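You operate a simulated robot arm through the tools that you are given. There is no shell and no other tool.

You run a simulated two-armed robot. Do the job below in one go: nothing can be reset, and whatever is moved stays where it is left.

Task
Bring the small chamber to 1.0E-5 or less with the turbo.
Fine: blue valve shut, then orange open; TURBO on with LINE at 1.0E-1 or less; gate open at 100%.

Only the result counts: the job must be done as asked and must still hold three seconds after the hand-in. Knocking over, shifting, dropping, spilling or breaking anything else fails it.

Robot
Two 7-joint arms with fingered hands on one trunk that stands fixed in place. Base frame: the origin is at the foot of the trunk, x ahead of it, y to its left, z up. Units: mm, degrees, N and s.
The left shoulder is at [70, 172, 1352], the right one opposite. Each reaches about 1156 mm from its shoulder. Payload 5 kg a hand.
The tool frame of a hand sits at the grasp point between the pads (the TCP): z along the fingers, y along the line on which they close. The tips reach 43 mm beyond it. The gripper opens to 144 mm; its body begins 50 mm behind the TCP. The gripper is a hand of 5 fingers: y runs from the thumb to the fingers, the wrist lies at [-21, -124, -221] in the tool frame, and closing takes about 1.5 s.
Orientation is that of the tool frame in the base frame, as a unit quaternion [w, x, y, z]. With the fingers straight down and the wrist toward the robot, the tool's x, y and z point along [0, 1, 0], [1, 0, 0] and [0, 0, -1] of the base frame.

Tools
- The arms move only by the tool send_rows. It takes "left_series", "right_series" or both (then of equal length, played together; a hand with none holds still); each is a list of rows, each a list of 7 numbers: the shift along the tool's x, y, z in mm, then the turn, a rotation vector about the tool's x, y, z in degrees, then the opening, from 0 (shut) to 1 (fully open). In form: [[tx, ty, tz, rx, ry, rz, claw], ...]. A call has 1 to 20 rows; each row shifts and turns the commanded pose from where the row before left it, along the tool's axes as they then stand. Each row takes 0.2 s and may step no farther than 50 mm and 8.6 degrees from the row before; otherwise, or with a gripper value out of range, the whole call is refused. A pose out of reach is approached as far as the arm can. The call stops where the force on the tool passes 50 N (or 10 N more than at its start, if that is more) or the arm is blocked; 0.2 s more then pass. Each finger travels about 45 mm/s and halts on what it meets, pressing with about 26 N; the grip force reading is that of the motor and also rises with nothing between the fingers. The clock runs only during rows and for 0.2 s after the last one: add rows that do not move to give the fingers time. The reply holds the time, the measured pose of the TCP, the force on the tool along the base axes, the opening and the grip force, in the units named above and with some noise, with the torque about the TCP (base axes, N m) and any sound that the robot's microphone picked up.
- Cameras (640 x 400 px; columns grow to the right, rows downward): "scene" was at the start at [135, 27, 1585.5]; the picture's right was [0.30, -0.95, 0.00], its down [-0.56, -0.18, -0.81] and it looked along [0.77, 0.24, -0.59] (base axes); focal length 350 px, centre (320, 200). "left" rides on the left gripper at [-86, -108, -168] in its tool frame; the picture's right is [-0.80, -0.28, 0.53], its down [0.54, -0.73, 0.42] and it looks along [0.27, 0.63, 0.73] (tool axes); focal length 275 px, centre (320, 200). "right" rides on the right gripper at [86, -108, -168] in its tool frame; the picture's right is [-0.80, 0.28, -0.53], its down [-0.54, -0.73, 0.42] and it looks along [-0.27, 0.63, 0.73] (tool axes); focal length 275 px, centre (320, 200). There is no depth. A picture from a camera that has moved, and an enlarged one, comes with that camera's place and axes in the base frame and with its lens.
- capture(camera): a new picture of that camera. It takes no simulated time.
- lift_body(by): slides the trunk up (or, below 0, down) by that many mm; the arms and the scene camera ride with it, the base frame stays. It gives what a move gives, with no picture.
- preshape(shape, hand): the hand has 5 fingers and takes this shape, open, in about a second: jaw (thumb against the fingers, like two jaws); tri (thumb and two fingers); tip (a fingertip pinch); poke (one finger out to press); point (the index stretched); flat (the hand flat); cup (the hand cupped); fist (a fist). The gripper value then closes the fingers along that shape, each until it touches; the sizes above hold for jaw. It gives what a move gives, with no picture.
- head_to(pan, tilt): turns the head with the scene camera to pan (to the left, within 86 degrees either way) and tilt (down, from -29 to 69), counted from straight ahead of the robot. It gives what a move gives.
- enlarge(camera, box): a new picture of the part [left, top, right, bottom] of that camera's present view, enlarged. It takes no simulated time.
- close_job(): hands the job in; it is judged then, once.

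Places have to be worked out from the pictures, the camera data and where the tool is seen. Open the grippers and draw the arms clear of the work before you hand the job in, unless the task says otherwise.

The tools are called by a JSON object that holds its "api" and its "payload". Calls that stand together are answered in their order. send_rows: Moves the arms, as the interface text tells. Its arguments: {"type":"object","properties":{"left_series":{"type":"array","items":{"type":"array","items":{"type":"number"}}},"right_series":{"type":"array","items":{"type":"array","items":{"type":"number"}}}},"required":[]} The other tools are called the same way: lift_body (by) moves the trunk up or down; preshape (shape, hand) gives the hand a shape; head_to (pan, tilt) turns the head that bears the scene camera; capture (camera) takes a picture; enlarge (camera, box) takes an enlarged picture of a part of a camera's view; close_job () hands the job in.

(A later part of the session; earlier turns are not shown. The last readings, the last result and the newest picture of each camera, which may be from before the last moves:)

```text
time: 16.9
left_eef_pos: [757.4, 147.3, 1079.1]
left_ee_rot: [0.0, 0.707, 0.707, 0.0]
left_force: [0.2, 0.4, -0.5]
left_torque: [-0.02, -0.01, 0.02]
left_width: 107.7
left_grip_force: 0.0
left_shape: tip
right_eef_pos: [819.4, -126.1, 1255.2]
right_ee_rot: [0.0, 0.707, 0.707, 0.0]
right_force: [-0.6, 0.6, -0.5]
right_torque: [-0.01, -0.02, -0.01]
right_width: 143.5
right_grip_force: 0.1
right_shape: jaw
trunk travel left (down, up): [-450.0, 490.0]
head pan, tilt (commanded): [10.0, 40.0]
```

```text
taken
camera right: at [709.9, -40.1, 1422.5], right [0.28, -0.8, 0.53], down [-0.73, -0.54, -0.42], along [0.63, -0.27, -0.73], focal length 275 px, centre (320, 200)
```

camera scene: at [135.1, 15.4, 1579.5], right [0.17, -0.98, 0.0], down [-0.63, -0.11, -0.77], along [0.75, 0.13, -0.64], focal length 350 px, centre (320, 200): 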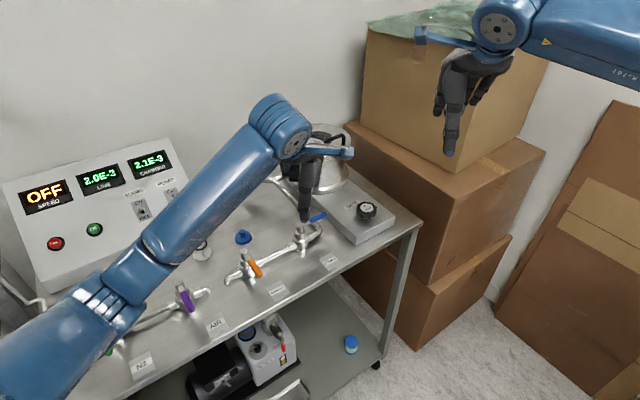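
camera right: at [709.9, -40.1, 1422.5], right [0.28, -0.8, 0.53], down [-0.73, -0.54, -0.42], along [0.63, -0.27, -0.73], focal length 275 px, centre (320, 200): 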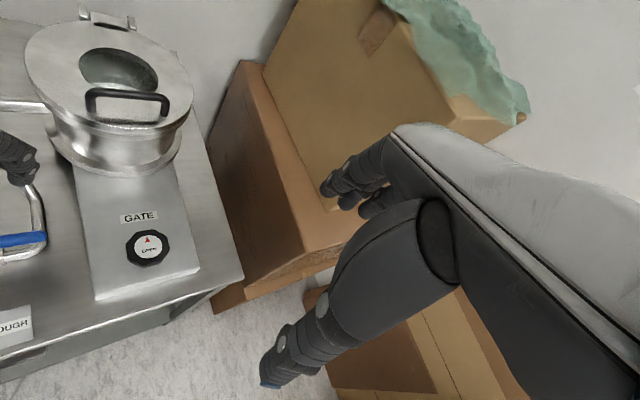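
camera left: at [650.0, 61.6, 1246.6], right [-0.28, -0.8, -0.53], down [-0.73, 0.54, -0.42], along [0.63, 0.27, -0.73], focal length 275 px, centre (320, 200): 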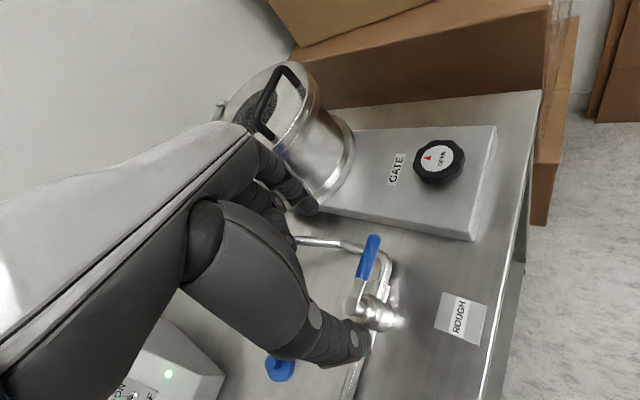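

The right camera catches the left finger at its left edge; I'll shift the right hand a bit toward the robot so it can watch the blue lever.

{"api": "send_rows", "payload": {"right_series": [[20, -23.7, 7.3, 0, 0, 0, 1], [20, -23.7, 7.3, 0, 0, 0, 1], [20, -23.7, 7.3, 0, 0, 0, 1], [0, 0, 0, 0, 0, 0, 1]]}}

{"api": "capture", "payload": {"camera": "right"}}

{"api": "enlarge", "payload": {"camera": "right", "box": [0, 110, 220, 310]}}

{"api": "enlarge", "payload": {"camera": "left", "box": [230, 130, 430, 380]}}

```text
time: 17.9
left_eef_pos: [757.8, 147.1, 1079.1]
left_ee_rot: [-0.001, 0.707, 0.707, 0.0]
left_force: [0.8, 0.5, -0.6]
left_torque: [0.03, 0.03, 0.01]
left_width: 107.7
left_grip_force: 0.0
left_shape: tip
right_eef_pos: [751.6, -64.8, 1235.2]
right_ee_rot: [0.0, 0.707, 0.707, 0.0]
right_force: [0.1, 0.2, 0.3]
right_torque: [0.06, -0.02, -0.05]
right_width: 143.8
right_grip_force: 0.1
right_shape: jaw
trunk travel left (down, up): [-450.0, 490.0]
head pan, tilt (commanded): [10.0, 40.0]
```

```text
taken
camera right: at [641.5, 21.7, 1402.9], right [0.28, -0.8, 0.53], down [-0.73, -0.54, -0.42], along [0.63, -0.27, -0.73], focal length 275 px, centre (320, 200)
```

right: 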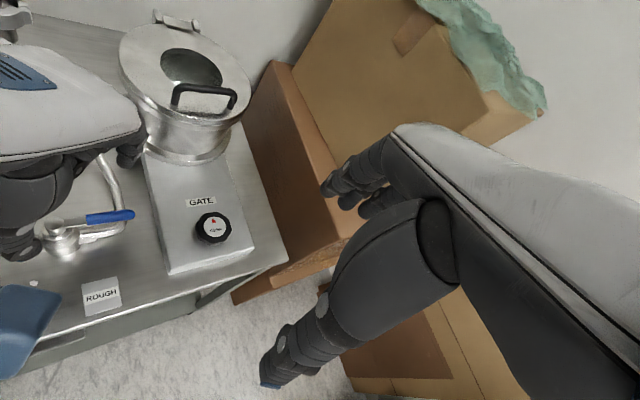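

```text
2.00 times, centred on (110, 210) of right
camera zoom: at [641.5, 21.7, 1402.9], right [0.28, -0.8, 0.53], down [-0.73, -0.54, -0.42], along [0.63, -0.27, -0.73], focal length 551 px, centre (740, 180)
```

zoom: 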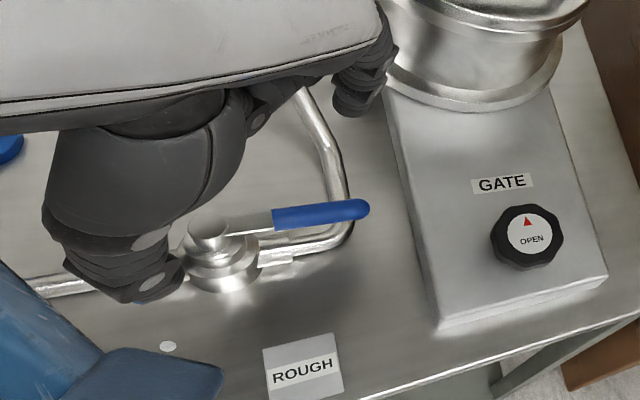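

```text
1.60 times, centred on (330, 255) of left
camera zoom: at [650.3, 61.0, 1246.4], right [-0.28, -0.8, -0.53], down [-0.73, 0.54, -0.42], along [0.63, 0.27, -0.73], focal length 440 px, centre (304, 112)
```

zoom: 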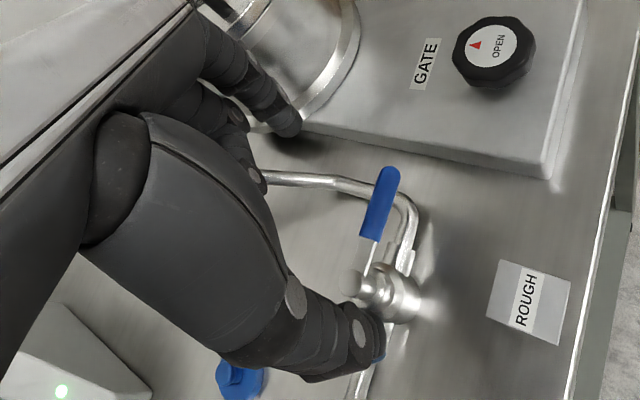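

Index tip now ≈ (813,143,1053), lever tip re-triangulated ≈ (794,118,975), pipe top ≈ 944. I lower the hand to z≈1010 (tip at lever-top level), behind the lever, and check.

{"api": "send_rows", "payload": {"left_series": [[2, 0, 34.5, 0, 0, 0, 0.75], [2, 0, 34.5, 0, 0, 0, 0.75], [0, 0, 0, 0, 0, 0, 0.75]]}}

{"api": "enlarge", "payload": {"camera": "right", "box": [0, 110, 220, 310]}}

{"api": "capture", "payload": {"camera": "left"}}

{"api": "enlarge", "payload": {"camera": "scene", "box": [230, 110, 410, 270]}}

```text
time: 18.7
left_eef_pos: [757.0, 139.2, 1019.4]
left_ee_rot: [-0.001, 0.707, 0.707, 0.007]
left_force: [0.4, 0.2, 0.2]
left_torque: [-0.02, 0.01, 0.02]
left_width: 107.7
left_grip_force: 0.1
left_shape: tip
right_eef_pos: [749.3, -77.2, 1236.6]
right_ee_rot: [-0.004, 0.707, 0.707, 0.005]
right_force: [0.9, 0.0, -0.8]
right_torque: [0.0, 0.03, -0.01]
right_width: 143.9
right_grip_force: 0.0
right_shape: jaw
trunk travel left (down, up): [-450.0, 490.0]
head pan, tilt (commanded): [10.0, 40.0]
```

```text
2.00 times, centred on (110, 210) of right
camera zoom: at [638.7, 7.8, 1405.6], right [0.28, -0.8, 0.53], down [-0.72, -0.54, -0.43], along [0.63, -0.26, -0.73], focal length 551 px, centre (740, 180)
```

zoom: 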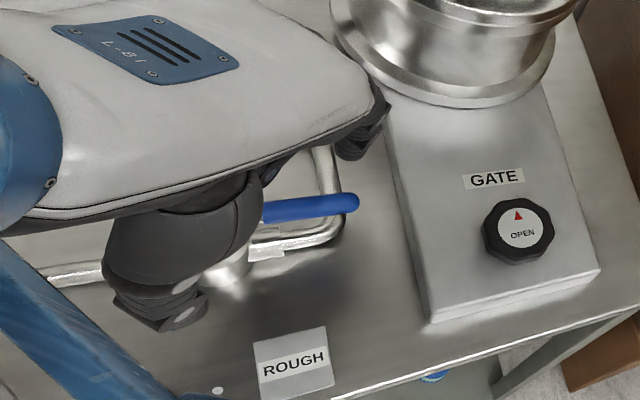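

```text
taken
camera left: at [648.2, 50.9, 1185.1], right [-0.28, -0.79, -0.54], down [-0.72, 0.55, -0.42], along [0.63, 0.28, -0.72], focal length 275 px, centre (320, 200)
```

left: 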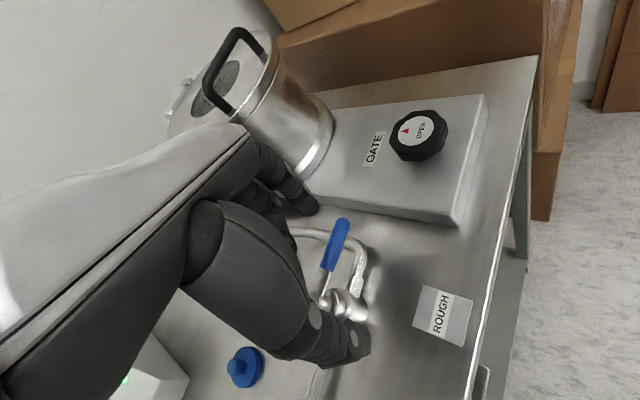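

```text
2.50 times, centred on (320, 190) of scene
camera zoom: at [132.4, -3.6, 1580.9], right [0.17, -0.99, -0.01], down [-0.63, -0.1, -0.77], along [0.76, 0.14, -0.64], focal length 876 px, centre (320, 225)
```

zoom: 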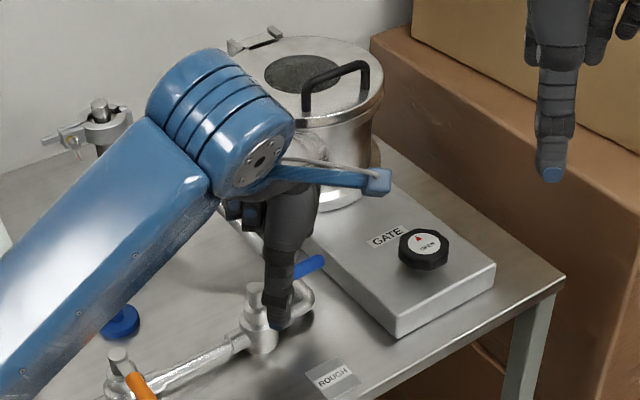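

The whole trunk leaned by ~1–2 cm (right hand and head camera shifted too), so part of the left arm must be pressing on something. I look at the full scene before doing anything more.

{"api": "capture", "payload": {"camera": "scene"}}

{"api": "capture", "payload": {"camera": "right"}}

```text
taken
camera scene: at [132.4, -3.6, 1580.9], right [0.17, -0.99, -0.01], down [-0.63, -0.1, -0.77], along [0.76, 0.14, -0.64], focal length 350 px, centre (320, 200)
```

scene: 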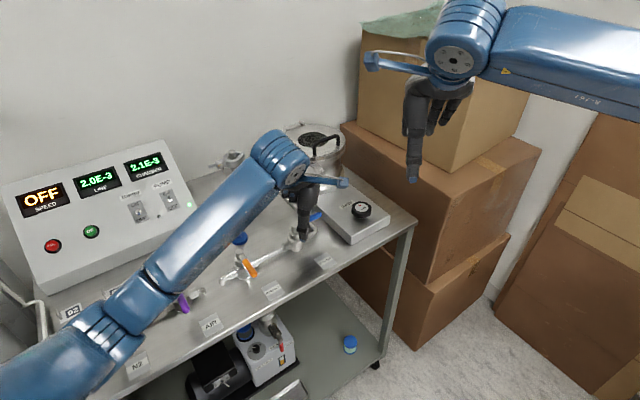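

```text
taken
camera right: at [638.7, 7.8, 1405.6], right [0.28, -0.8, 0.53], down [-0.72, -0.54, -0.43], along [0.63, -0.26, -0.73], focal length 275 px, centre (320, 200)
```

right: 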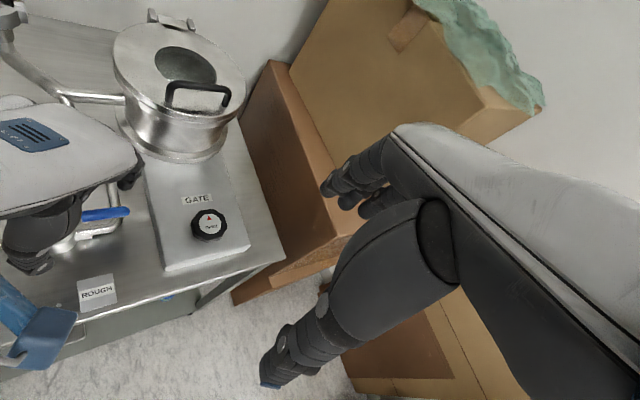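

The left elbow/forearm hangs low over the N2 (green) valve area and is likely touching it or the bench. I reverse the last descent straight away and then inspect.

{"api": "send_rows", "payload": {"left_series": [[-2, 0, -34.5, 0, 0, 0, 0.75], [-2, 0, -34.5, 0, 0, 0, 0.75], [0, 0, 0, 0, 0, 0, 0.75]]}}

{"api": "capture", "payload": {"camera": "scene"}}

```text
time: 19.5
left_eef_pos: [756.8, 143.0, 1080.9]
left_ee_rot: [-0.001, 0.708, 0.707, 0.001]
left_force: [-0.4, -0.3, 0.6]
left_torque: [0.04, -0.06, 0.05]
left_width: 107.9
left_grip_force: 0.0
left_shape: tip
right_eef_pos: [750.9, -67.8, 1234.6]
right_ee_rot: [0.0, 0.708, 0.706, 0.001]
right_force: [-1.0, 0.5, 0.7]
right_torque: [0.04, -0.07, -0.01]
right_width: 143.9
right_grip_force: 0.0
right_shape: jaw
trunk travel left (down, up): [-450.0, 490.0]
head pan, tilt (commanded): [10.0, 40.0]
```

```text
taken
camera scene: at [135.1, 13.9, 1578.9], right [0.17, -0.98, 0.0], down [-0.63, -0.11, -0.77], along [0.75, 0.13, -0.64], focal length 350 px, centre (320, 200)
```

scene: 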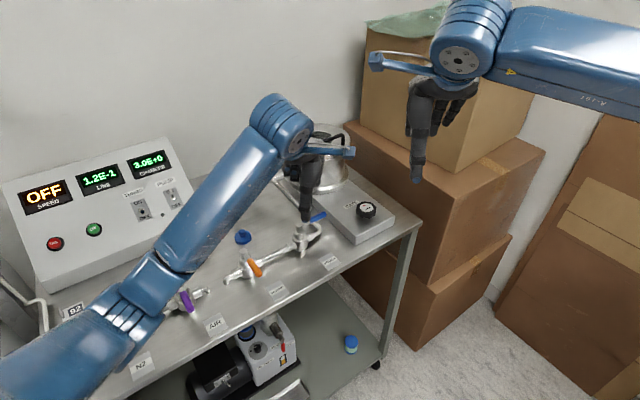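

The readings jumped (CHAMBER 3.0E+0, LINE 1.2E-1): my elbow must have moved a vent valve. I lift the trunk straight up to clear the elbow vertically and look at the valves.

{"api": "lift_body", "payload": {"by": 150}}

{"api": "capture", "payload": {"camera": "scene"}}

{"api": "head_to", "payload": {"pan": 35, "tilt": 50}}

{"api": "capture", "payload": {"camera": "scene"}}

```text
time: 21.2
left_eef_pos: [757.8, 145.8, 1231.7]
left_ee_rot: [0.0, 0.707, 0.707, -0.001]
left_force: [0.1, -0.2, 0.7]
left_torque: [0.0, 0.01, 0.01]
left_width: 107.6
left_grip_force: 0.0
left_shape: tip
right_eef_pos: [751.3, -63.6, 1384.3]
right_ee_rot: [-0.001, 0.707, 0.707, -0.001]
right_force: [-0.3, -0.9, -0.4]
right_torque: [-0.02, 0.02, -0.01]
right_width: 143.7
right_grip_force: 0.1
right_shape: jaw
trunk travel left (down, up): [-600.0, 340.0]
head pan, tilt (commanded): [10.0, 40.0]
```

```text
taken
camera scene: at [135.9, 15.2, 1729.2], right [0.17, -0.98, 0.0], down [-0.63, -0.11, -0.77], along [0.75, 0.13, -0.64], focal length 350 px, centre (320, 200)
```

scene: 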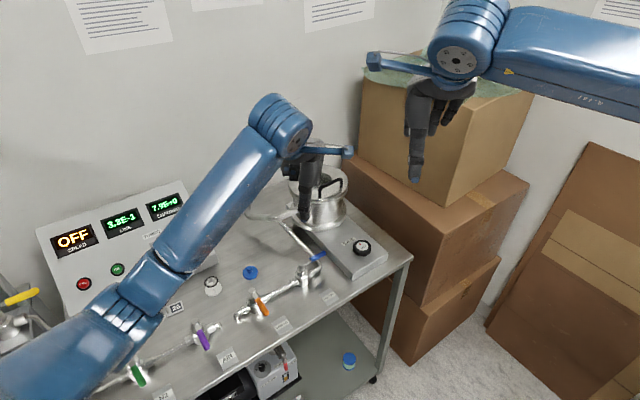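

```text
time: 22.1
left_eef_pos: [758.0, 147.2, 1230.3]
left_ee_rot: [-0.001, 0.707, 0.707, 0.001]
left_force: [0.1, -0.9, -0.9]
left_torque: [-0.02, 0.0, -0.01]
left_width: 107.6
left_grip_force: 0.0
left_shape: tip
right_eef_pos: [751.4, -63.4, 1384.4]
right_ee_rot: [0.001, 0.707, 0.707, 0.0]
right_force: [0.2, 0.0, -0.6]
right_torque: [-0.04, -0.02, 0.03]
right_width: 143.8
right_grip_force: 0.0
right_shape: jaw
trunk travel left (down, up): [-600.0, 340.0]
head pan, tilt (commanded): [35.0, 50.0]
```

```text
taken
camera scene: at [114.6, 44.6, 1715.2], right [0.57, -0.82, 0.0], down [-0.63, -0.44, -0.64], along [0.53, 0.37, -0.77], focal length 350 px, centre (320, 200)
```

scene: 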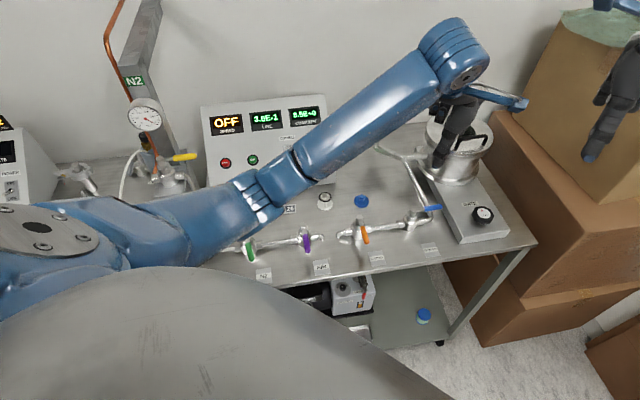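

I zoom on the green/purple valves and the displays to see which one moved.

{"api": "enlarge", "payload": {"camera": "scene", "box": [210, 200, 430, 290]}}

{"api": "enlarge", "payload": {"camera": "scene", "box": [190, 90, 350, 190]}}

{"api": "enlarge", "payload": {"camera": "scene", "box": [40, 60, 240, 230]}}

```text
2.91 times, centred on (320, 245) of scene
camera zoom: at [114.6, 44.6, 1715.2], right [0.57, -0.82, 0.0], down [-0.63, -0.44, -0.64], along [0.53, 0.37, -0.77], focal length 1019 px, centre (320, 69)
```

zoom: 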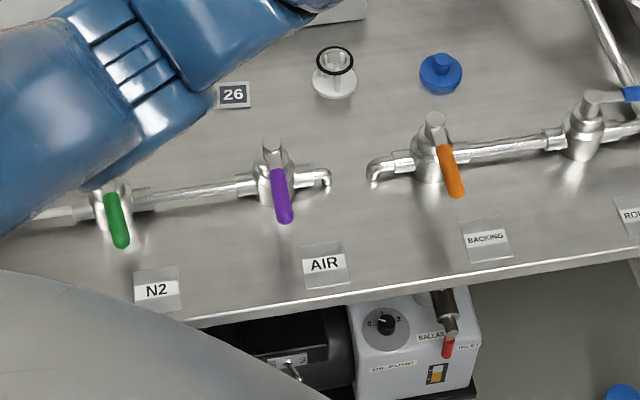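

```text
4.00 times, centred on (270, 140) of scene
camera zoom: at [114.6, 44.6, 1715.2], right [0.57, -0.82, 0.0], down [-0.63, -0.44, -0.64], along [0.53, 0.37, -0.77], focal length 1401 px, centre (520, 440)
```

zoom: 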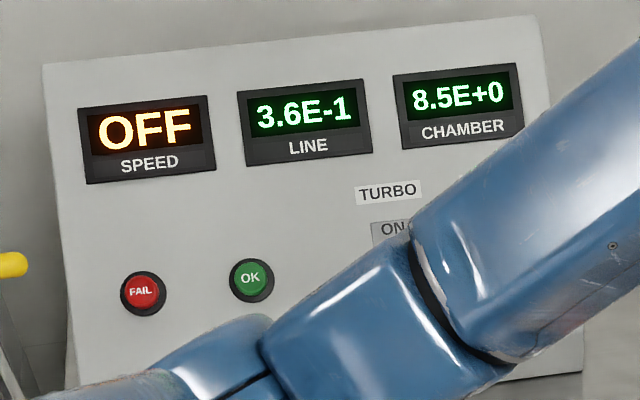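

```text
2.35 times, centred on (140, 145) of scene
camera zoom: at [114.6, 44.6, 1715.2], right [0.57, -0.82, 0.0], down [-0.63, -0.44, -0.64], along [0.53, 0.37, -0.77], focal length 824 px, centre (744, 329)
```

zoom: 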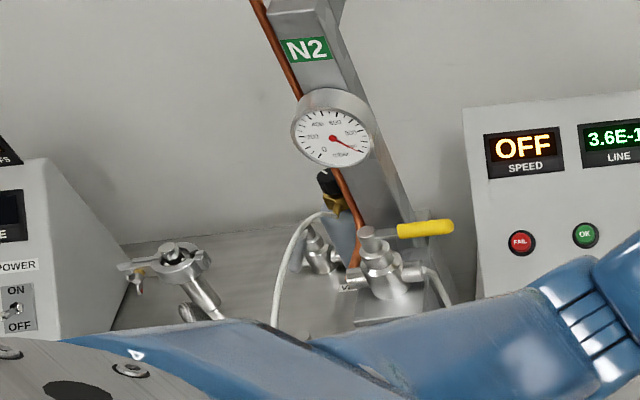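

The green (N2) lever has been nudged about 12° toward open (now ≈ -122° vs -134° before); purple is still closed. I must push green back. First I raise the trunk another 190 mm so that the elbow stays well above the bench.

{"api": "lift_body", "payload": {"by": 190}}

{"api": "capture", "payload": {"camera": "scene"}}

```text
time: 24.2
left_eef_pos: [757.5, 145.8, 1421.8]
left_ee_rot: [0.0, 0.707, 0.708, 0.0]
left_force: [0.3, 0.4, 0.0]
left_torque: [-0.03, 0.05, 0.0]
left_width: 107.7
left_grip_force: 0.3
left_shape: tip
right_eef_pos: [751.2, -64.6, 1574.6]
right_ee_rot: [0.0, 0.707, 0.707, 0.001]
right_force: [0.4, 0.6, 0.7]
right_torque: [-0.02, -0.01, 0.03]
right_width: 143.8
right_grip_force: 0.0
right_shape: jaw
trunk travel left (down, up): [-790.0, 150.0]
head pan, tilt (commanded): [35.0, 50.0]
```

```text
taken
camera scene: at [114.8, 44.7, 1905.1], right [0.57, -0.82, 0.0], down [-0.63, -0.44, -0.64], along [0.53, 0.37, -0.77], focal length 350 px, centre (320, 200)
```

scene: 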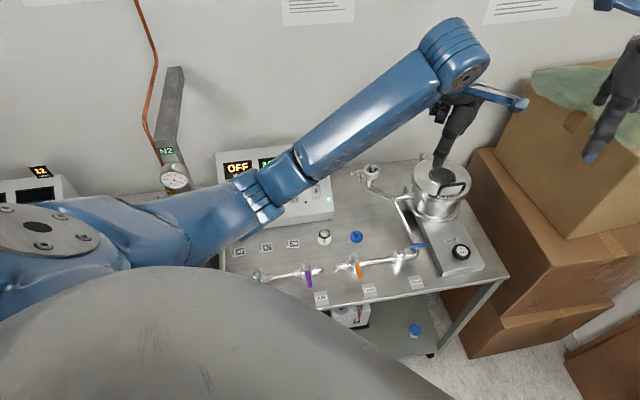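

I move the left hand back and over toward the green valve while still high, watching where the elbow goes.

{"api": "send_rows", "payload": {"left_series": [[25.4, -30.7, 12.2, 0, 0, 0, 0.75], [25.4, -30.7, 12.2, 0, 0, 0, 0.75], [25.4, -30.7, 12.2, 0, 0, 0, 0.75], [25.4, -30.7, 12.2, 0, 0, 0, 0.75], [25.4, -30.7, 12.2, 0, 0, 0, 0.75], [25.4, -30.7, 12.2, 0, 0, 0, 0.75], [25.4, -30.7, 12.2, 0, 0, 0, 0.75], [25.4, -30.7, 12.2, 0, 0, 0, 0.75], [25.4, -30.7, 12.2, 0, 0, 0, 0.75], [25.4, -30.7, 12.2, 0, 0, 0, 0.75], [0, 0, 0, 0, 0, 0, 0.75]]}}

{"api": "capture", "payload": {"camera": "scene"}}

{"api": "capture", "payload": {"camera": "left"}}

```text
time: 26.6
left_eef_pos: [450.4, 399.3, 1302.3]
left_ee_rot: [0.0, 0.707, 0.707, -0.001]
left_force: [0.6, -0.3, -0.6]
left_torque: [0.01, 0.0, 0.03]
left_width: 107.9
left_grip_force: 0.0
left_shape: tip
right_eef_pos: [751.7, -62.7, 1574.4]
right_ee_rot: [-0.001, 0.707, 0.707, 0.0]
right_force: [0.1, 0.5, -0.7]
right_torque: [0.02, 0.01, -0.03]
right_width: 143.9
right_grip_force: 0.1
right_shape: jaw
trunk travel left (down, up): [-790.0, 150.0]
head pan, tilt (commanded): [35.0, 50.0]
```

```text
taken
camera scene: at [115.1, 44.1, 1905.2], right [0.57, -0.82, 0.0], down [-0.63, -0.44, -0.64], along [0.53, 0.37, -0.77], focal length 350 px, centre (320, 200)
```

scene: 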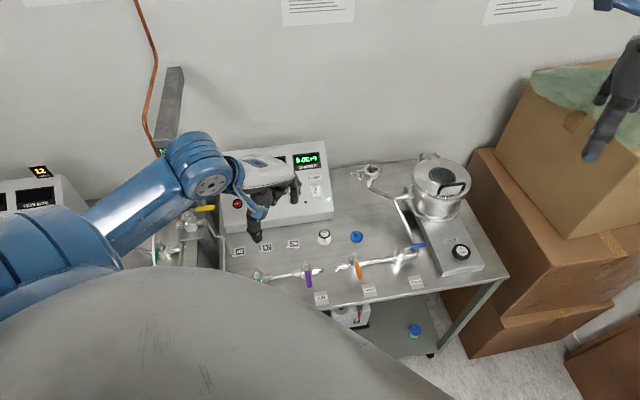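

```text
taken
camera left: at [342.4, 312.5, 1468.4], right [-0.28, -0.8, -0.53], down [-0.73, 0.54, -0.42], along [0.63, 0.27, -0.73], focal length 275 px, centre (320, 200)
```

left: 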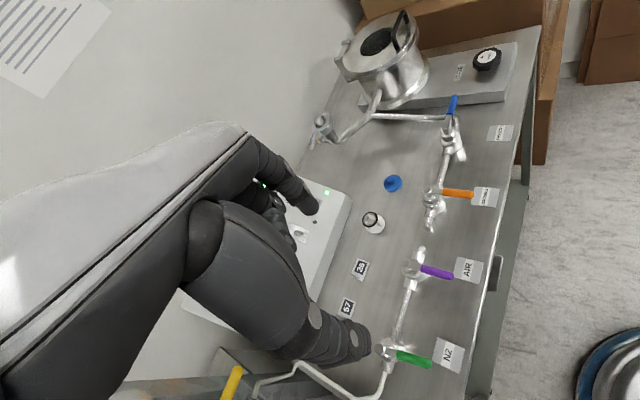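

The elbow is now high and clear. I lower toward green: TCP to about (366,435,1100), putting the index to the right (+x,-y) side of the green lever.

{"api": "send_rows", "payload": {"left_series": [[7.2, -16.8, 40.4, 0, 0, 0, 0.75], [7.2, -16.8, 40.4, 0, 0, 0, 0.75], [7.2, -16.8, 40.4, 0, 0, 0, 0.75], [7.2, -16.8, 40.4, 0, 0, 0, 0.75], [7.2, -16.8, 40.4, 0, 0, 0, 0.75], [0, 0, 0, 0, 0, 0, 0.75]]}}

{"api": "capture", "payload": {"camera": "scene"}}

{"api": "capture", "payload": {"camera": "left"}}

```text
time: 28.0
left_eef_pos: [370.0, 435.5, 1098.9]
left_ee_rot: [0.0, 0.707, 0.707, 0.0]
left_force: [-0.1, -0.1, -0.7]
left_torque: [0.0, 0.01, -0.02]
left_width: 107.7
left_grip_force: 0.1
left_shape: tip
right_eef_pos: [750.6, -63.9, 1574.6]
right_ee_rot: [0.0, 0.707, 0.707, 0.001]
right_force: [0.5, 0.7, -0.2]
right_torque: [-0.04, 0.03, -0.03]
right_width: 143.8
right_grip_force: 0.2
right_shape: jaw
trunk travel left (down, up): [-790.0, 150.0]
head pan, tilt (commanded): [35.0, 50.0]
```

```text
taken
camera scene: at [114.5, 44.8, 1905.2], right [0.57, -0.82, 0.0], down [-0.63, -0.44, -0.64], along [0.53, 0.37, -0.77], focal length 350 px, centre (320, 200)
```

scene: 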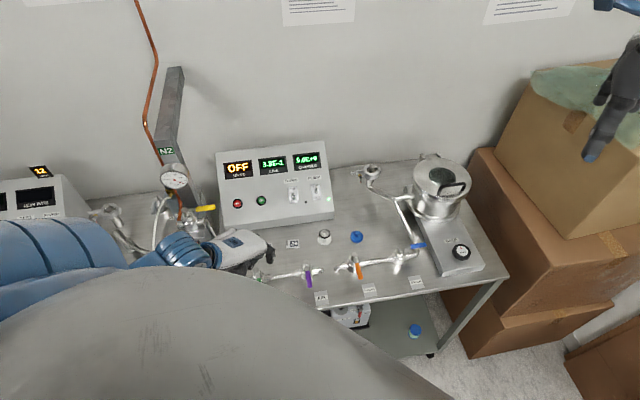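

```text
taken
camera left: at [262.6, 348.9, 1264.9], right [-0.28, -0.8, -0.53], down [-0.73, 0.54, -0.42], along [0.63, 0.27, -0.73], focal length 275 px, centre (320, 200)
```

left: 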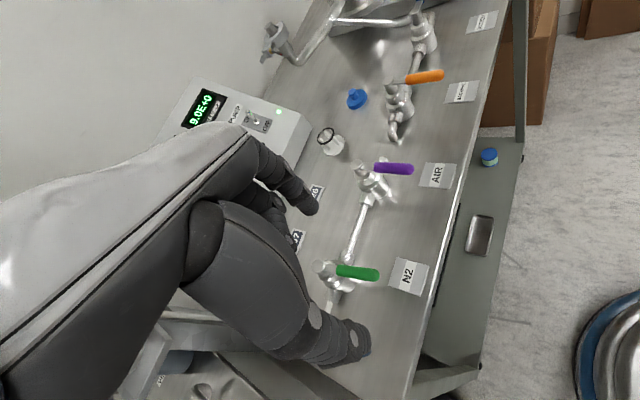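

Green tip is at about (377,425,970) and the index would come down at (425,430), ~35 mm to its right. I descend to TCP z≈986 with the thumb clear on the other side.

{"api": "send_rows", "payload": {"left_series": [[0, 0, 37.6, 0, 0, 0, 0.75], [0, 0, 37.6, 0, 0, 0, 0.75], [0, 0, 37.6, 0, 0, 0, 0.75], [0, 0, 0, 0, 0, 0, 0.75]]}}

{"api": "capture", "payload": {"camera": "left"}}

{"api": "capture", "payload": {"camera": "scene"}}

```text
time: 29.0
left_eef_pos: [366.0, 437.2, 982.6]
left_ee_rot: [0.0, 0.707, 0.707, 0.0]
left_force: [0.4, 0.3, 0.2]
left_torque: [-0.01, -0.02, -0.02]
left_width: 107.8
left_grip_force: 0.0
left_shape: tip
right_eef_pos: [751.7, -63.9, 1574.1]
right_ee_rot: [0.0, 0.707, 0.707, 0.001]
right_force: [1.0, -0.7, 0.2]
right_torque: [0.03, 0.0, -0.03]
right_width: 143.8
right_grip_force: 0.0
right_shape: jaw
trunk travel left (down, up): [-790.0, 150.0]
head pan, tilt (commanded): [35.0, 50.0]
```

```text
taken
camera left: at [259.3, 350.6, 1148.8], right [-0.28, -0.8, -0.53], down [-0.73, 0.54, -0.42], along [0.63, 0.27, -0.73], focal length 275 px, centre (320, 200)
```

left: 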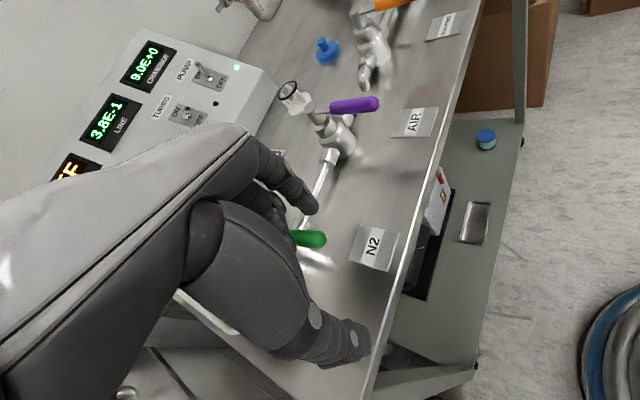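

```text
taken
camera scene: at [114.6, 44.5, 1905.2], right [0.57, -0.82, 0.0], down [-0.63, -0.44, -0.64], along [0.53, 0.37, -0.77], focal length 350 px, centre (320, 200)
```

scene: 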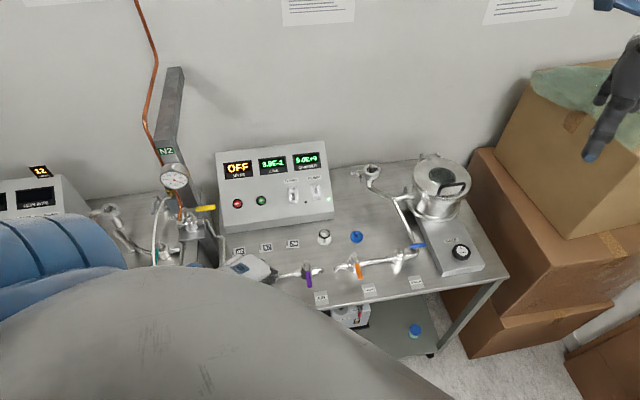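

The finger is down beside the lever with no contact. I push gently toward (-x,+y) in small steps to turn green back to closed.

{"api": "send_rows", "payload": {"left_series": [[2.5, -5, 0, 0, 0, 0, 0.75], [2.5, -5, 0, 0, 0, 0, 0.75], [2.5, -5, 0, 0, 0, 0, 0.75], [2.5, -5, 0, 0, 0, 0, 0.75], [0, 0, 0, 0, 0, 0, 0.75]]}}

{"api": "capture", "payload": {"camera": "left"}}

```text
time: 30.2
left_eef_pos: [346.2, 446.9, 982.6]
left_ee_rot: [0.0, 0.707, 0.707, 0.0]
left_force: [-0.7, 0.4, 0.0]
left_torque: [0.02, -0.02, 0.0]
left_width: 108.0
left_grip_force: 0.0
left_shape: tip
right_eef_pos: [749.6, -62.6, 1575.5]
right_ee_rot: [0.001, 0.707, 0.707, 0.0]
right_force: [0.6, -0.2, 0.5]
right_torque: [-0.01, 0.01, 0.01]
right_width: 143.9
right_grip_force: 0.0
right_shape: jaw
trunk travel left (down, up): [-790.0, 150.0]
head pan, tilt (commanded): [35.0, 50.0]
```

```text
taken
camera left: at [238.8, 361.5, 1150.0], right [-0.28, -0.8, -0.53], down [-0.73, 0.54, -0.42], along [0.63, 0.27, -0.73], focal length 275 px, centre (320, 200)
```

left: 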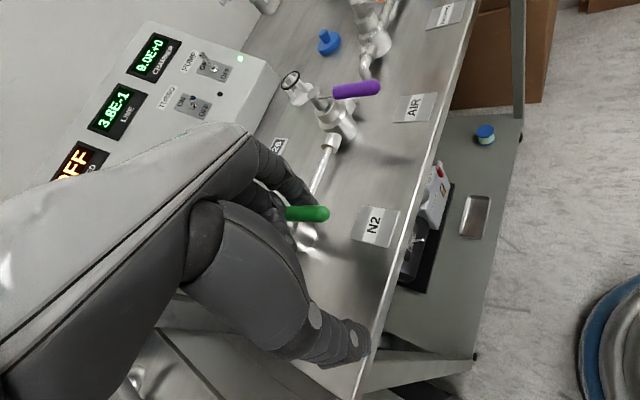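

No contact force yet; the index is right beside the lever. I continue pushing a few more millimetres.

{"api": "send_rows", "payload": {"left_series": [[2.5, -4, 0, 0, 0, 0, 0.75], [2.5, -4, 0, 0, 0, 0, 0.75], [0, 0, 0, 0, 0, 0, 0.75]]}}

{"api": "enlarge", "payload": {"camera": "left", "box": [200, 130, 420, 280]}}

```text
time: 31.0
left_eef_pos: [337.1, 451.7, 985.0]
left_ee_rot: [0.0, 0.707, 0.707, 0.0]
left_force: [0.2, -1.0, -0.6]
left_torque: [0.02, 0.02, -0.07]
left_width: 108.0
left_grip_force: 0.2
left_shape: tip
right_eef_pos: [751.2, -64.0, 1574.2]
right_ee_rot: [0.0, 0.708, 0.707, 0.0]
right_force: [-0.3, 0.1, 0.9]
right_torque: [0.02, 0.03, -0.02]
right_width: 144.1
right_grip_force: 0.0
right_shape: jaw
trunk travel left (down, up): [-790.0, 150.0]
head pan, tilt (commanded): [35.0, 50.0]
```

```text
2.67 times, centred on (310, 205) of left
camera zoom: at [230.1, 365.6, 1151.0], right [-0.28, -0.8, -0.53], down [-0.73, 0.54, -0.42], along [0.63, 0.27, -0.73], focal length 734 px, centre (347, 187)
```

zoom: 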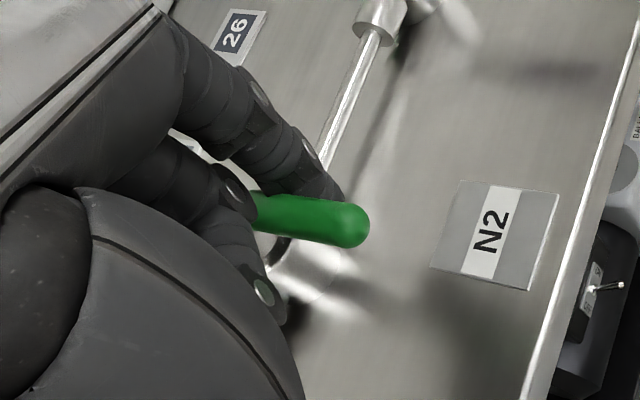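

The lever appears to have moved to ≈ -130°. I push a little more along its normal until the stop is felt.

{"api": "send_rows", "payload": {"left_series": [[2.5, -2.5, 0, 0, 0, 0, 0.75], [2.5, -2.5, 0, 0, 0, 0, 0.75], [0, 0, 0, 0, 0, 0, 0.75]]}}

{"api": "capture", "payload": {"camera": "left"}}

{"api": "enlarge", "payload": {"camera": "scene", "box": [200, 130, 340, 240]}}

```text
time: 31.8
left_eef_pos: [332.2, 456.1, 984.2]
left_ee_rot: [0.0, 0.707, 0.707, 0.001]
left_force: [4.3, -5.5, -1.6]
left_torque: [-0.1, -0.01, -0.36]
left_width: 108.8
left_grip_force: 0.0
left_shape: tip
right_eef_pos: [751.8, -64.8, 1574.9]
right_ee_rot: [0.0, 0.708, 0.707, 0.0]
right_force: [0.6, -0.2, 0.5]
right_torque: [-0.01, 0.04, -0.01]
right_width: 143.9
right_grip_force: 0.1
right_shape: jaw
trunk travel left (down, up): [-790.0, 150.0]
head pan, tilt (commanded): [35.0, 50.0]
```

```text
taken
camera left: at [225.4, 369.4, 1150.9], right [-0.28, -0.8, -0.53], down [-0.73, 0.54, -0.42], along [0.63, 0.27, -0.73], focal length 275 px, centre (320, 200)
```

left: 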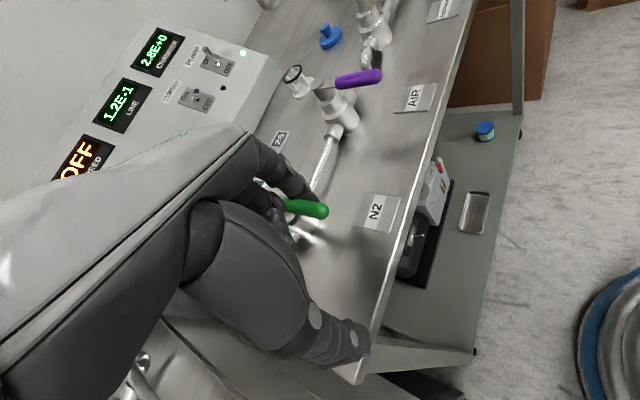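

```text
3.64 times, centred on (270, 185) of scene
camera zoom: at [115.4, 43.4, 1905.2], right [0.57, -0.82, 0.0], down [-0.63, -0.44, -0.64], along [0.53, 0.37, -0.77], focal length 1274 px, centre (502, 254)
```

zoom: 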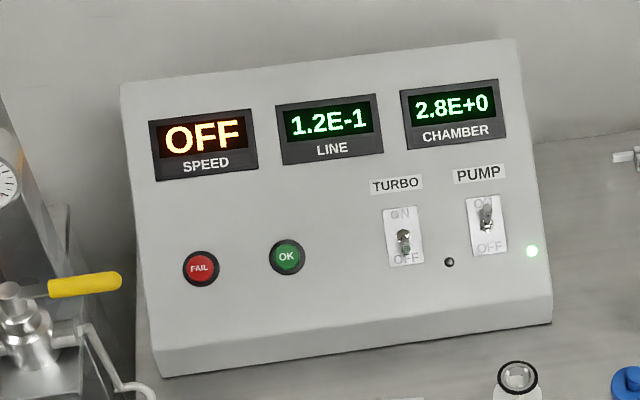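

Contact force ~7 N and CHAMBER is falling again (2.8E+0). I push another 2–3 mm to make sure green is on its stop, then watch the pressure.

{"api": "send_rows", "payload": {"left_series": [[2, -2, 0, 0, 0, 0, 0.75], [1.5, -1.5, 0, 0, 0, 0, 0.75], [0, 0, 0, 0, 0, 0, 0.75]]}}

{"api": "enlarge", "payload": {"camera": "left", "box": [100, 20, 420, 280]}}

```text
time: 32.6
left_eef_pos: [330.5, 457.2, 984.4]
left_ee_rot: [0.001, 0.707, 0.707, 0.0]
left_force: [6.5, -12.5, -1.2]
left_torque: [-0.14, 0.02, -0.88]
left_width: 109.6
left_grip_force: 0.1
left_shape: tip
right_eef_pos: [752.2, -66.3, 1574.8]
right_ee_rot: [-0.001, 0.707, 0.707, 0.0]
right_force: [0.1, -0.1, 0.6]
right_torque: [0.01, 0.0, 0.04]
right_width: 143.7
right_grip_force: 0.1
right_shape: jaw
trunk travel left (down, up): [-790.0, 150.0]
head pan, tilt (commanded): [35.0, 50.0]
```

```text
1.54 times, centred on (260, 150) of left
camera zoom: at [222.9, 372.5, 1151.1], right [-0.28, -0.8, -0.53], down [-0.73, 0.54, -0.42], along [0.63, 0.27, -0.73], focal length 424 px, centre (412, 277)
```

zoom: 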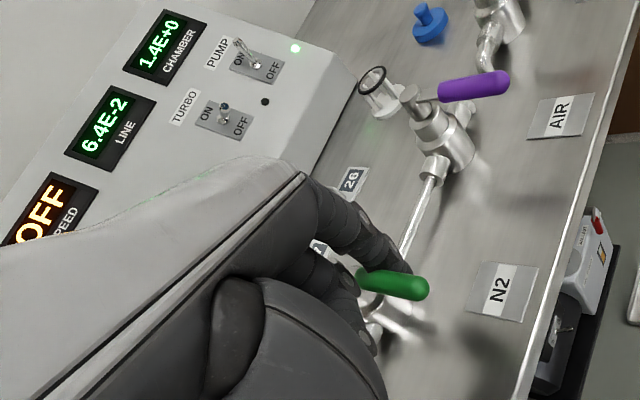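

Force is 14 N against the stop, CHAMBER 1.4E+0 and LINE 6.4E-2 and falling: green is shut again. I back the finger off and raise the hand.

{"api": "send_rows", "payload": {"left_series": [[-6, 6, 0, 0, 0, 0, 0.75], [-8, 10, 0, 0, 0, 0, 0.75], [-8, 12, 0, 0, 0, 0, 0.75], [0, 0, -40, 0, 0, 0, 0.75], [0, 0, -45, 0, 0, 0, 0.75], [0, 0, -45, 0, 0, 0, 0.75], [0, 0, -45, 0, 0, 0, 0.75], [0, 0, -45, 0, 0, 0, 0.75], [0, 0, 0, 0, 0, 0, 0.75]]}}

{"api": "capture", "payload": {"camera": "left"}}

{"api": "enlarge", "payload": {"camera": "scene", "box": [200, 130, 440, 300]}}

```text
time: 34.6
left_eef_pos: [357.8, 439.1, 1201.4]
left_ee_rot: [0.0, 0.707, 0.707, 0.0]
left_force: [-0.5, 0.7, 0.4]
left_torque: [-0.01, 0.02, 0.01]
left_width: 107.8
left_grip_force: 0.0
left_shape: tip
right_eef_pos: [751.0, -64.0, 1574.9]
right_ee_rot: [0.001, 0.707, 0.707, 0.0]
right_force: [-0.6, 0.3, -0.7]
right_torque: [-0.03, 0.03, -0.03]
right_width: 144.0
right_grip_force: 0.1
right_shape: jaw
trunk travel left (down, up): [-790.0, 150.0]
head pan, tilt (commanded): [35.0, 50.0]
```

```text
taken
camera left: at [250.6, 351.9, 1368.1], right [-0.28, -0.8, -0.53], down [-0.73, 0.54, -0.42], along [0.63, 0.27, -0.73], focal length 275 px, centre (320, 200)
```

left: 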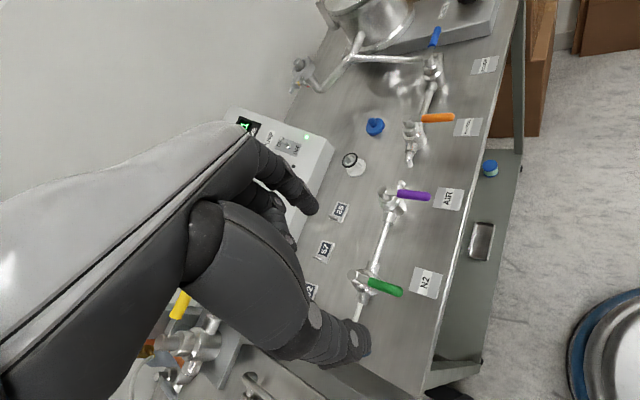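

```text
2.35 times, centred on (320, 215) of scene
camera zoom: at [114.4, 44.8, 1905.2], right [0.57, -0.82, 0.0], down [-0.63, -0.44, -0.64], along [0.53, 0.37, -0.77], focal length 824 px, centre (320, 165)
```

zoom: 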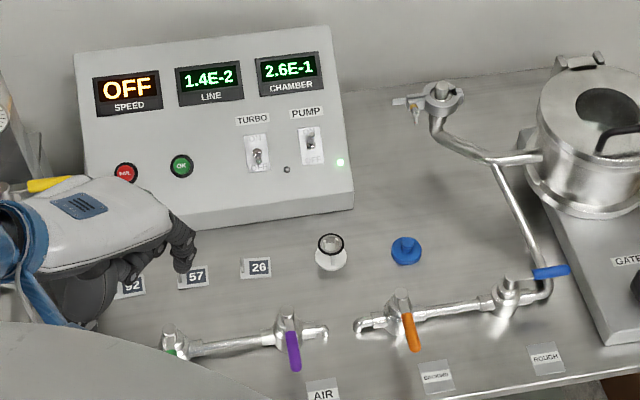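

Green is back at ≈ -133.5° (closed) and the chamber is pumping down (2.6E-1). I now carry the left hand over to the blue lever at height, and lower the right hand to its earlier watching spot.

{"api": "send_rows", "payload": {"left_series": [[-26.2, 36.2, 6.4, 0, 0, 0, 0.75], [-26.2, 36.2, 6.4, 0, 0, 0, 0.75], [-26.2, 36.2, 6.4, 0, 0, 0, 0.75], [-26.2, 36.2, 6.4, 0, 0, 0, 0.75], [-26.2, 36.2, 6.4, 0, 0, 0, 0.75], [-26.2, 36.2, 6.4, 0, 0, 0, 0.75], [-26.2, 36.2, 6.4, 0, 0, 0, 0.75], [-26.2, 36.2, 6.4, 0, 0, 0, 0.75], [-26.2, 36.2, 6.4, 0, 0, 0, 0.75], [-26.2, 36.2, 6.4, 0, 0, 0, 0.75], [-26.2, 36.2, 6.4, 0, 0, 0, 0.75], [0, 0, 0, 0, 0, 0, 0.75]], "right_series": [[0, 0, 30.9, 0, 0, 0, 1], [0, 0, 30.9, 0, 0, 0, 1], [0, 0, 30.9, 0, 0, 0, 1], [0, 0, 30.9, 0, 0, 0, 1], [0, 0, 30.9, 0, 0, 0, 1], [0, 0, 30.9, 0, 0, 0, 1], [0, 0, 30.9, 0, 0, 0, 1], [0, 0, 30.9, 0, 0, 0, 1], [0, 0, 30.9, 0, 0, 0, 1], [0, 0, 30.9, 0, 0, 0, 1], [0, 0, 30.9, 0, 0, 0, 1], [0, 0, 0, 0, 0, 0, 1]]}}

{"api": "head_to", "payload": {"pan": 18, "tilt": 50}}

{"api": "capture", "payload": {"camera": "scene"}}

{"api": "capture", "payload": {"camera": "right"}}

{"api": "capture", "payload": {"camera": "left"}}

```text
time: 37.2
left_eef_pos: [757.6, 148.8, 1135.5]
left_ee_rot: [0.0, 0.707, 0.707, 0.0]
left_force: [-0.5, 1.1, -0.5]
left_torque: [0.0, -0.02, 0.03]
left_width: 107.8
left_grip_force: 0.2
left_shape: tip
right_eef_pos: [750.9, -62.1, 1236.3]
right_ee_rot: [0.0, 0.707, 0.707, 0.0]
right_force: [-0.4, 0.3, -0.3]
right_torque: [0.01, 0.0, -0.02]
right_width: 144.0
right_grip_force: 0.1
right_shape: jaw
trunk travel left (down, up): [-790.0, 150.0]
head pan, tilt (commanded): [35.0, 50.0]
```

```text
time: 38.0
left_eef_pos: [756.8, 150.1, 1135.8]
left_ee_rot: [0.0, 0.707, 0.707, 0.0]
left_force: [1.1, 0.3, -0.3]
left_torque: [0.02, -0.06, 0.01]
left_width: 108.0
left_grip_force: 0.0
left_shape: tip
right_eef_pos: [751.5, -60.5, 1236.3]
right_ee_rot: [0.0, 0.707, 0.707, 0.0]
right_force: [0.3, -0.1, 0.7]
right_torque: [-0.01, -0.05, 0.04]
right_width: 143.8
right_grip_force: 0.1
right_shape: jaw
trunk travel left (down, up): [-790.0, 150.0]
head pan, tilt (commanded): [18.0, 50.0]
```

```text
taken
camera scene: at [123.9, 24.9, 1905.3], right [0.31, -0.95, 0.0], down [-0.73, -0.24, -0.64], along [0.61, 0.2, -0.77], focal length 350 px, centre (320, 200)
```

scene: 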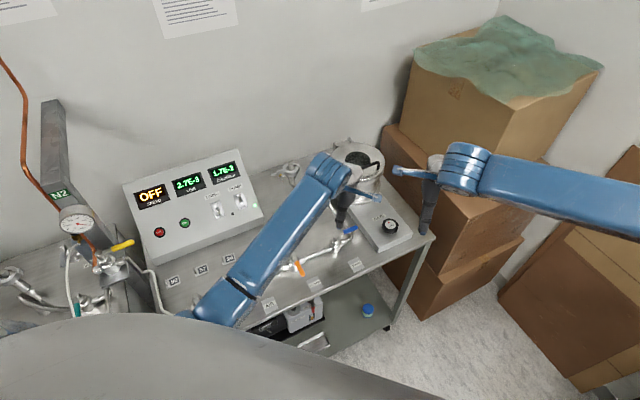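

```text
taken
camera right: at [641.4, 25.0, 1404.2], right [0.28, -0.8, 0.53], down [-0.73, -0.54, -0.42], along [0.63, -0.27, -0.73], focal length 275 px, centre (320, 200)
```

right: 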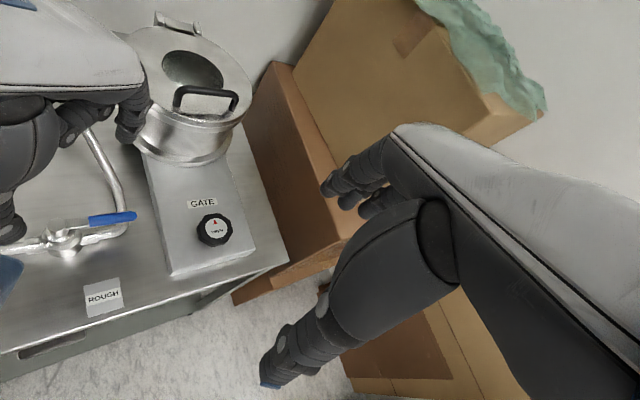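

```text
taken
camera left: at [648.8, 64.0, 1302.5], right [-0.28, -0.8, -0.53], down [-0.73, 0.54, -0.42], along [0.63, 0.27, -0.73], focal length 275 px, centre (320, 200)
```

left: 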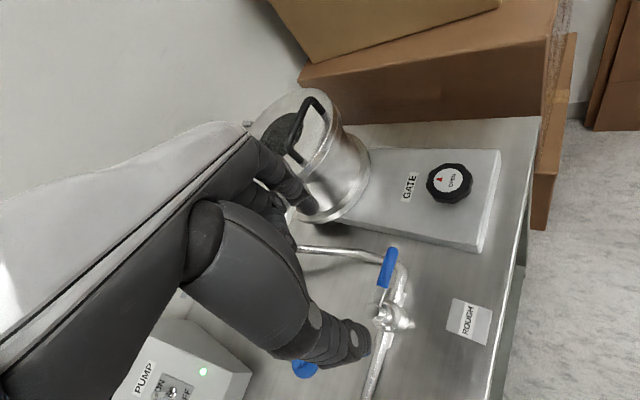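

Chamber is back near 2E-3. The elbow is now high; I descend behind the blue lever to z≈1010 and check for any leaning of the trunk.

{"api": "send_rows", "payload": {"left_series": [[0.5, 0, 42, 0, 0, 0, 0.75], [0.5, 0, 42, 0, 0, 0, 0.75], [0, 0, 41, 0, 0, 0, 0.75], [0, 0, 0, 0, 0, 0, 0.75]]}}

{"api": "enlarge", "payload": {"camera": "right", "box": [0, 110, 220, 310]}}

{"api": "capture", "payload": {"camera": "left"}}

{"api": "capture", "payload": {"camera": "scene"}}

```text
time: 39.0
left_eef_pos: [756.5, 153.0, 1009.5]
left_ee_rot: [0.0, 0.708, 0.707, 0.0]
left_force: [-0.4, -0.6, 0.4]
left_torque: [0.02, 0.0, 0.01]
left_width: 108.2
left_grip_force: 0.0
left_shape: tip
right_eef_pos: [751.1, -62.0, 1235.6]
right_ee_rot: [0.0, 0.707, 0.707, 0.0]
right_force: [0.2, 0.1, -0.4]
right_torque: [0.01, 0.04, -0.03]
right_width: 144.0
right_grip_force: 0.1
right_shape: jaw
trunk travel left (down, up): [-790.0, 150.0]
head pan, tilt (commanded): [18.0, 50.0]
```

```text
2.00 times, centred on (110, 210) of right
camera zoom: at [642.2, 24.5, 1403.8], right [0.28, -0.8, 0.53], down [-0.73, -0.54, -0.42], along [0.63, -0.27, -0.73], focal length 551 px, centre (740, 180)
```

zoom: 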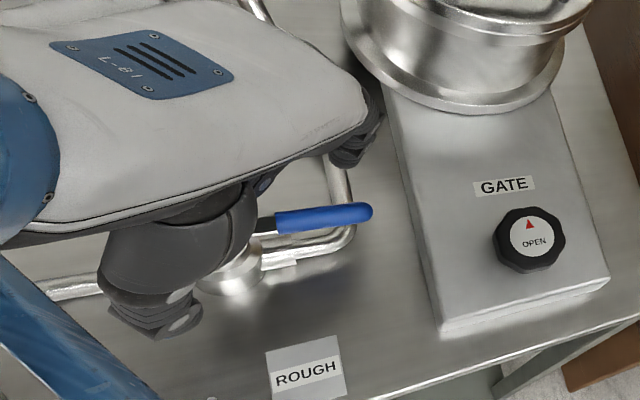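

```text
taken
camera left: at [649.1, 65.9, 1175.2], right [-0.28, -0.8, -0.53], down [-0.73, 0.54, -0.42], along [0.63, 0.27, -0.73], focal length 275 px, centre (320, 200)
```

left: 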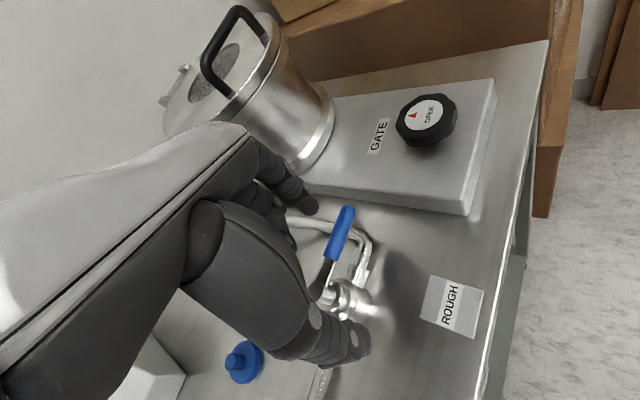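

```text
taken
camera scene: at [125.0, 24.2, 1905.2], right [0.31, -0.95, 0.0], down [-0.73, -0.24, -0.64], along [0.61, 0.2, -0.77], focal length 350 px, centre (320, 200)
```

scene: 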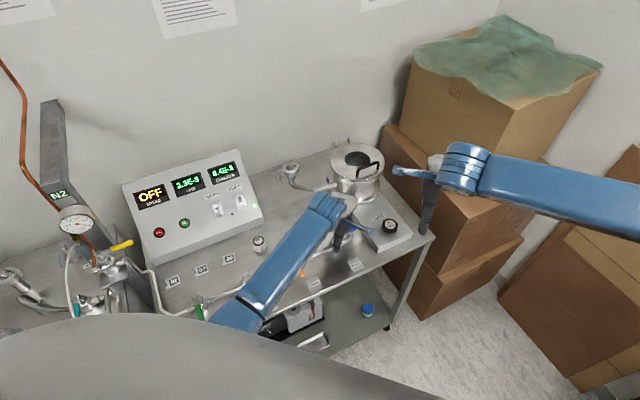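

All poses are nominal, no leaning this time. I descend the last 20 mm behind the lever and then start pulling in the closing direction by a couple of small steps.

{"api": "send_rows", "payload": {"left_series": [[0, 0, 10, 0, 0, 0, 0.75], [0, 0, 10, 0, 0, 0, 0.75], [0, 0, 0, 0, 0, 0, 0.75]]}}

{"api": "enlarge", "payload": {"camera": "right", "box": [0, 110, 220, 310]}}

{"api": "enlarge", "payload": {"camera": "left", "box": [230, 130, 430, 330]}}

```text
time: 39.8
left_eef_pos: [755.3, 152.1, 987.6]
left_ee_rot: [0.0, 0.707, 0.707, 0.0]
left_force: [0.0, 0.7, 0.4]
left_torque: [0.0, 0.0, -0.02]
left_width: 108.0
left_grip_force: 0.0
left_shape: tip
right_eef_pos: [752.1, -63.2, 1236.6]
right_ee_rot: [0.0, 0.708, 0.707, 0.0]
right_force: [0.1, 0.5, 0.2]
right_torque: [0.01, 0.03, -0.01]
right_width: 143.7
right_grip_force: 0.1
right_shape: jaw
trunk travel left (down, up): [-790.0, 150.0]
head pan, tilt (commanded): [18.0, 50.0]
```

```text
2.00 times, centred on (110, 210) of right
camera zoom: at [642.0, 24.5, 1403.9], right [0.28, -0.8, 0.53], down [-0.73, -0.54, -0.42], along [0.63, -0.27, -0.73], focal length 551 px, centre (740, 180)
```

zoom: 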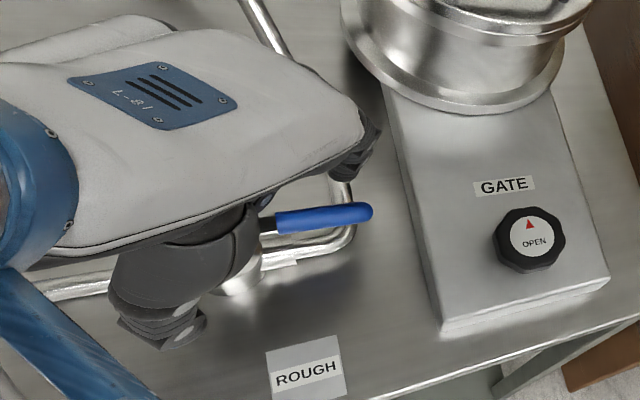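

```text
2.00 times, centred on (330, 230) of left
camera zoom: at [647.8, 66.2, 1154.3], right [-0.28, -0.8, -0.53], down [-0.73, 0.54, -0.42], along [0.63, 0.27, -0.73], focal length 551 px, centre (300, 140)
```

zoom: 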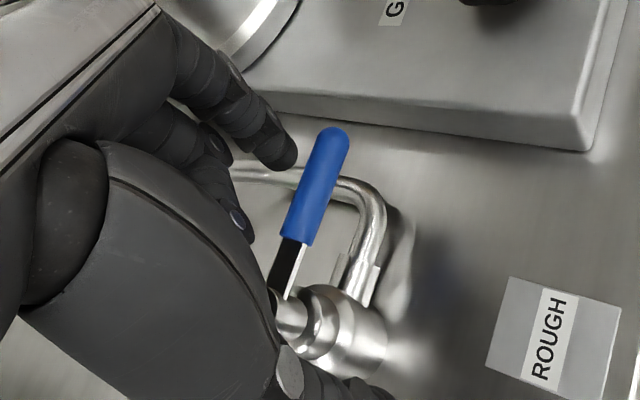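

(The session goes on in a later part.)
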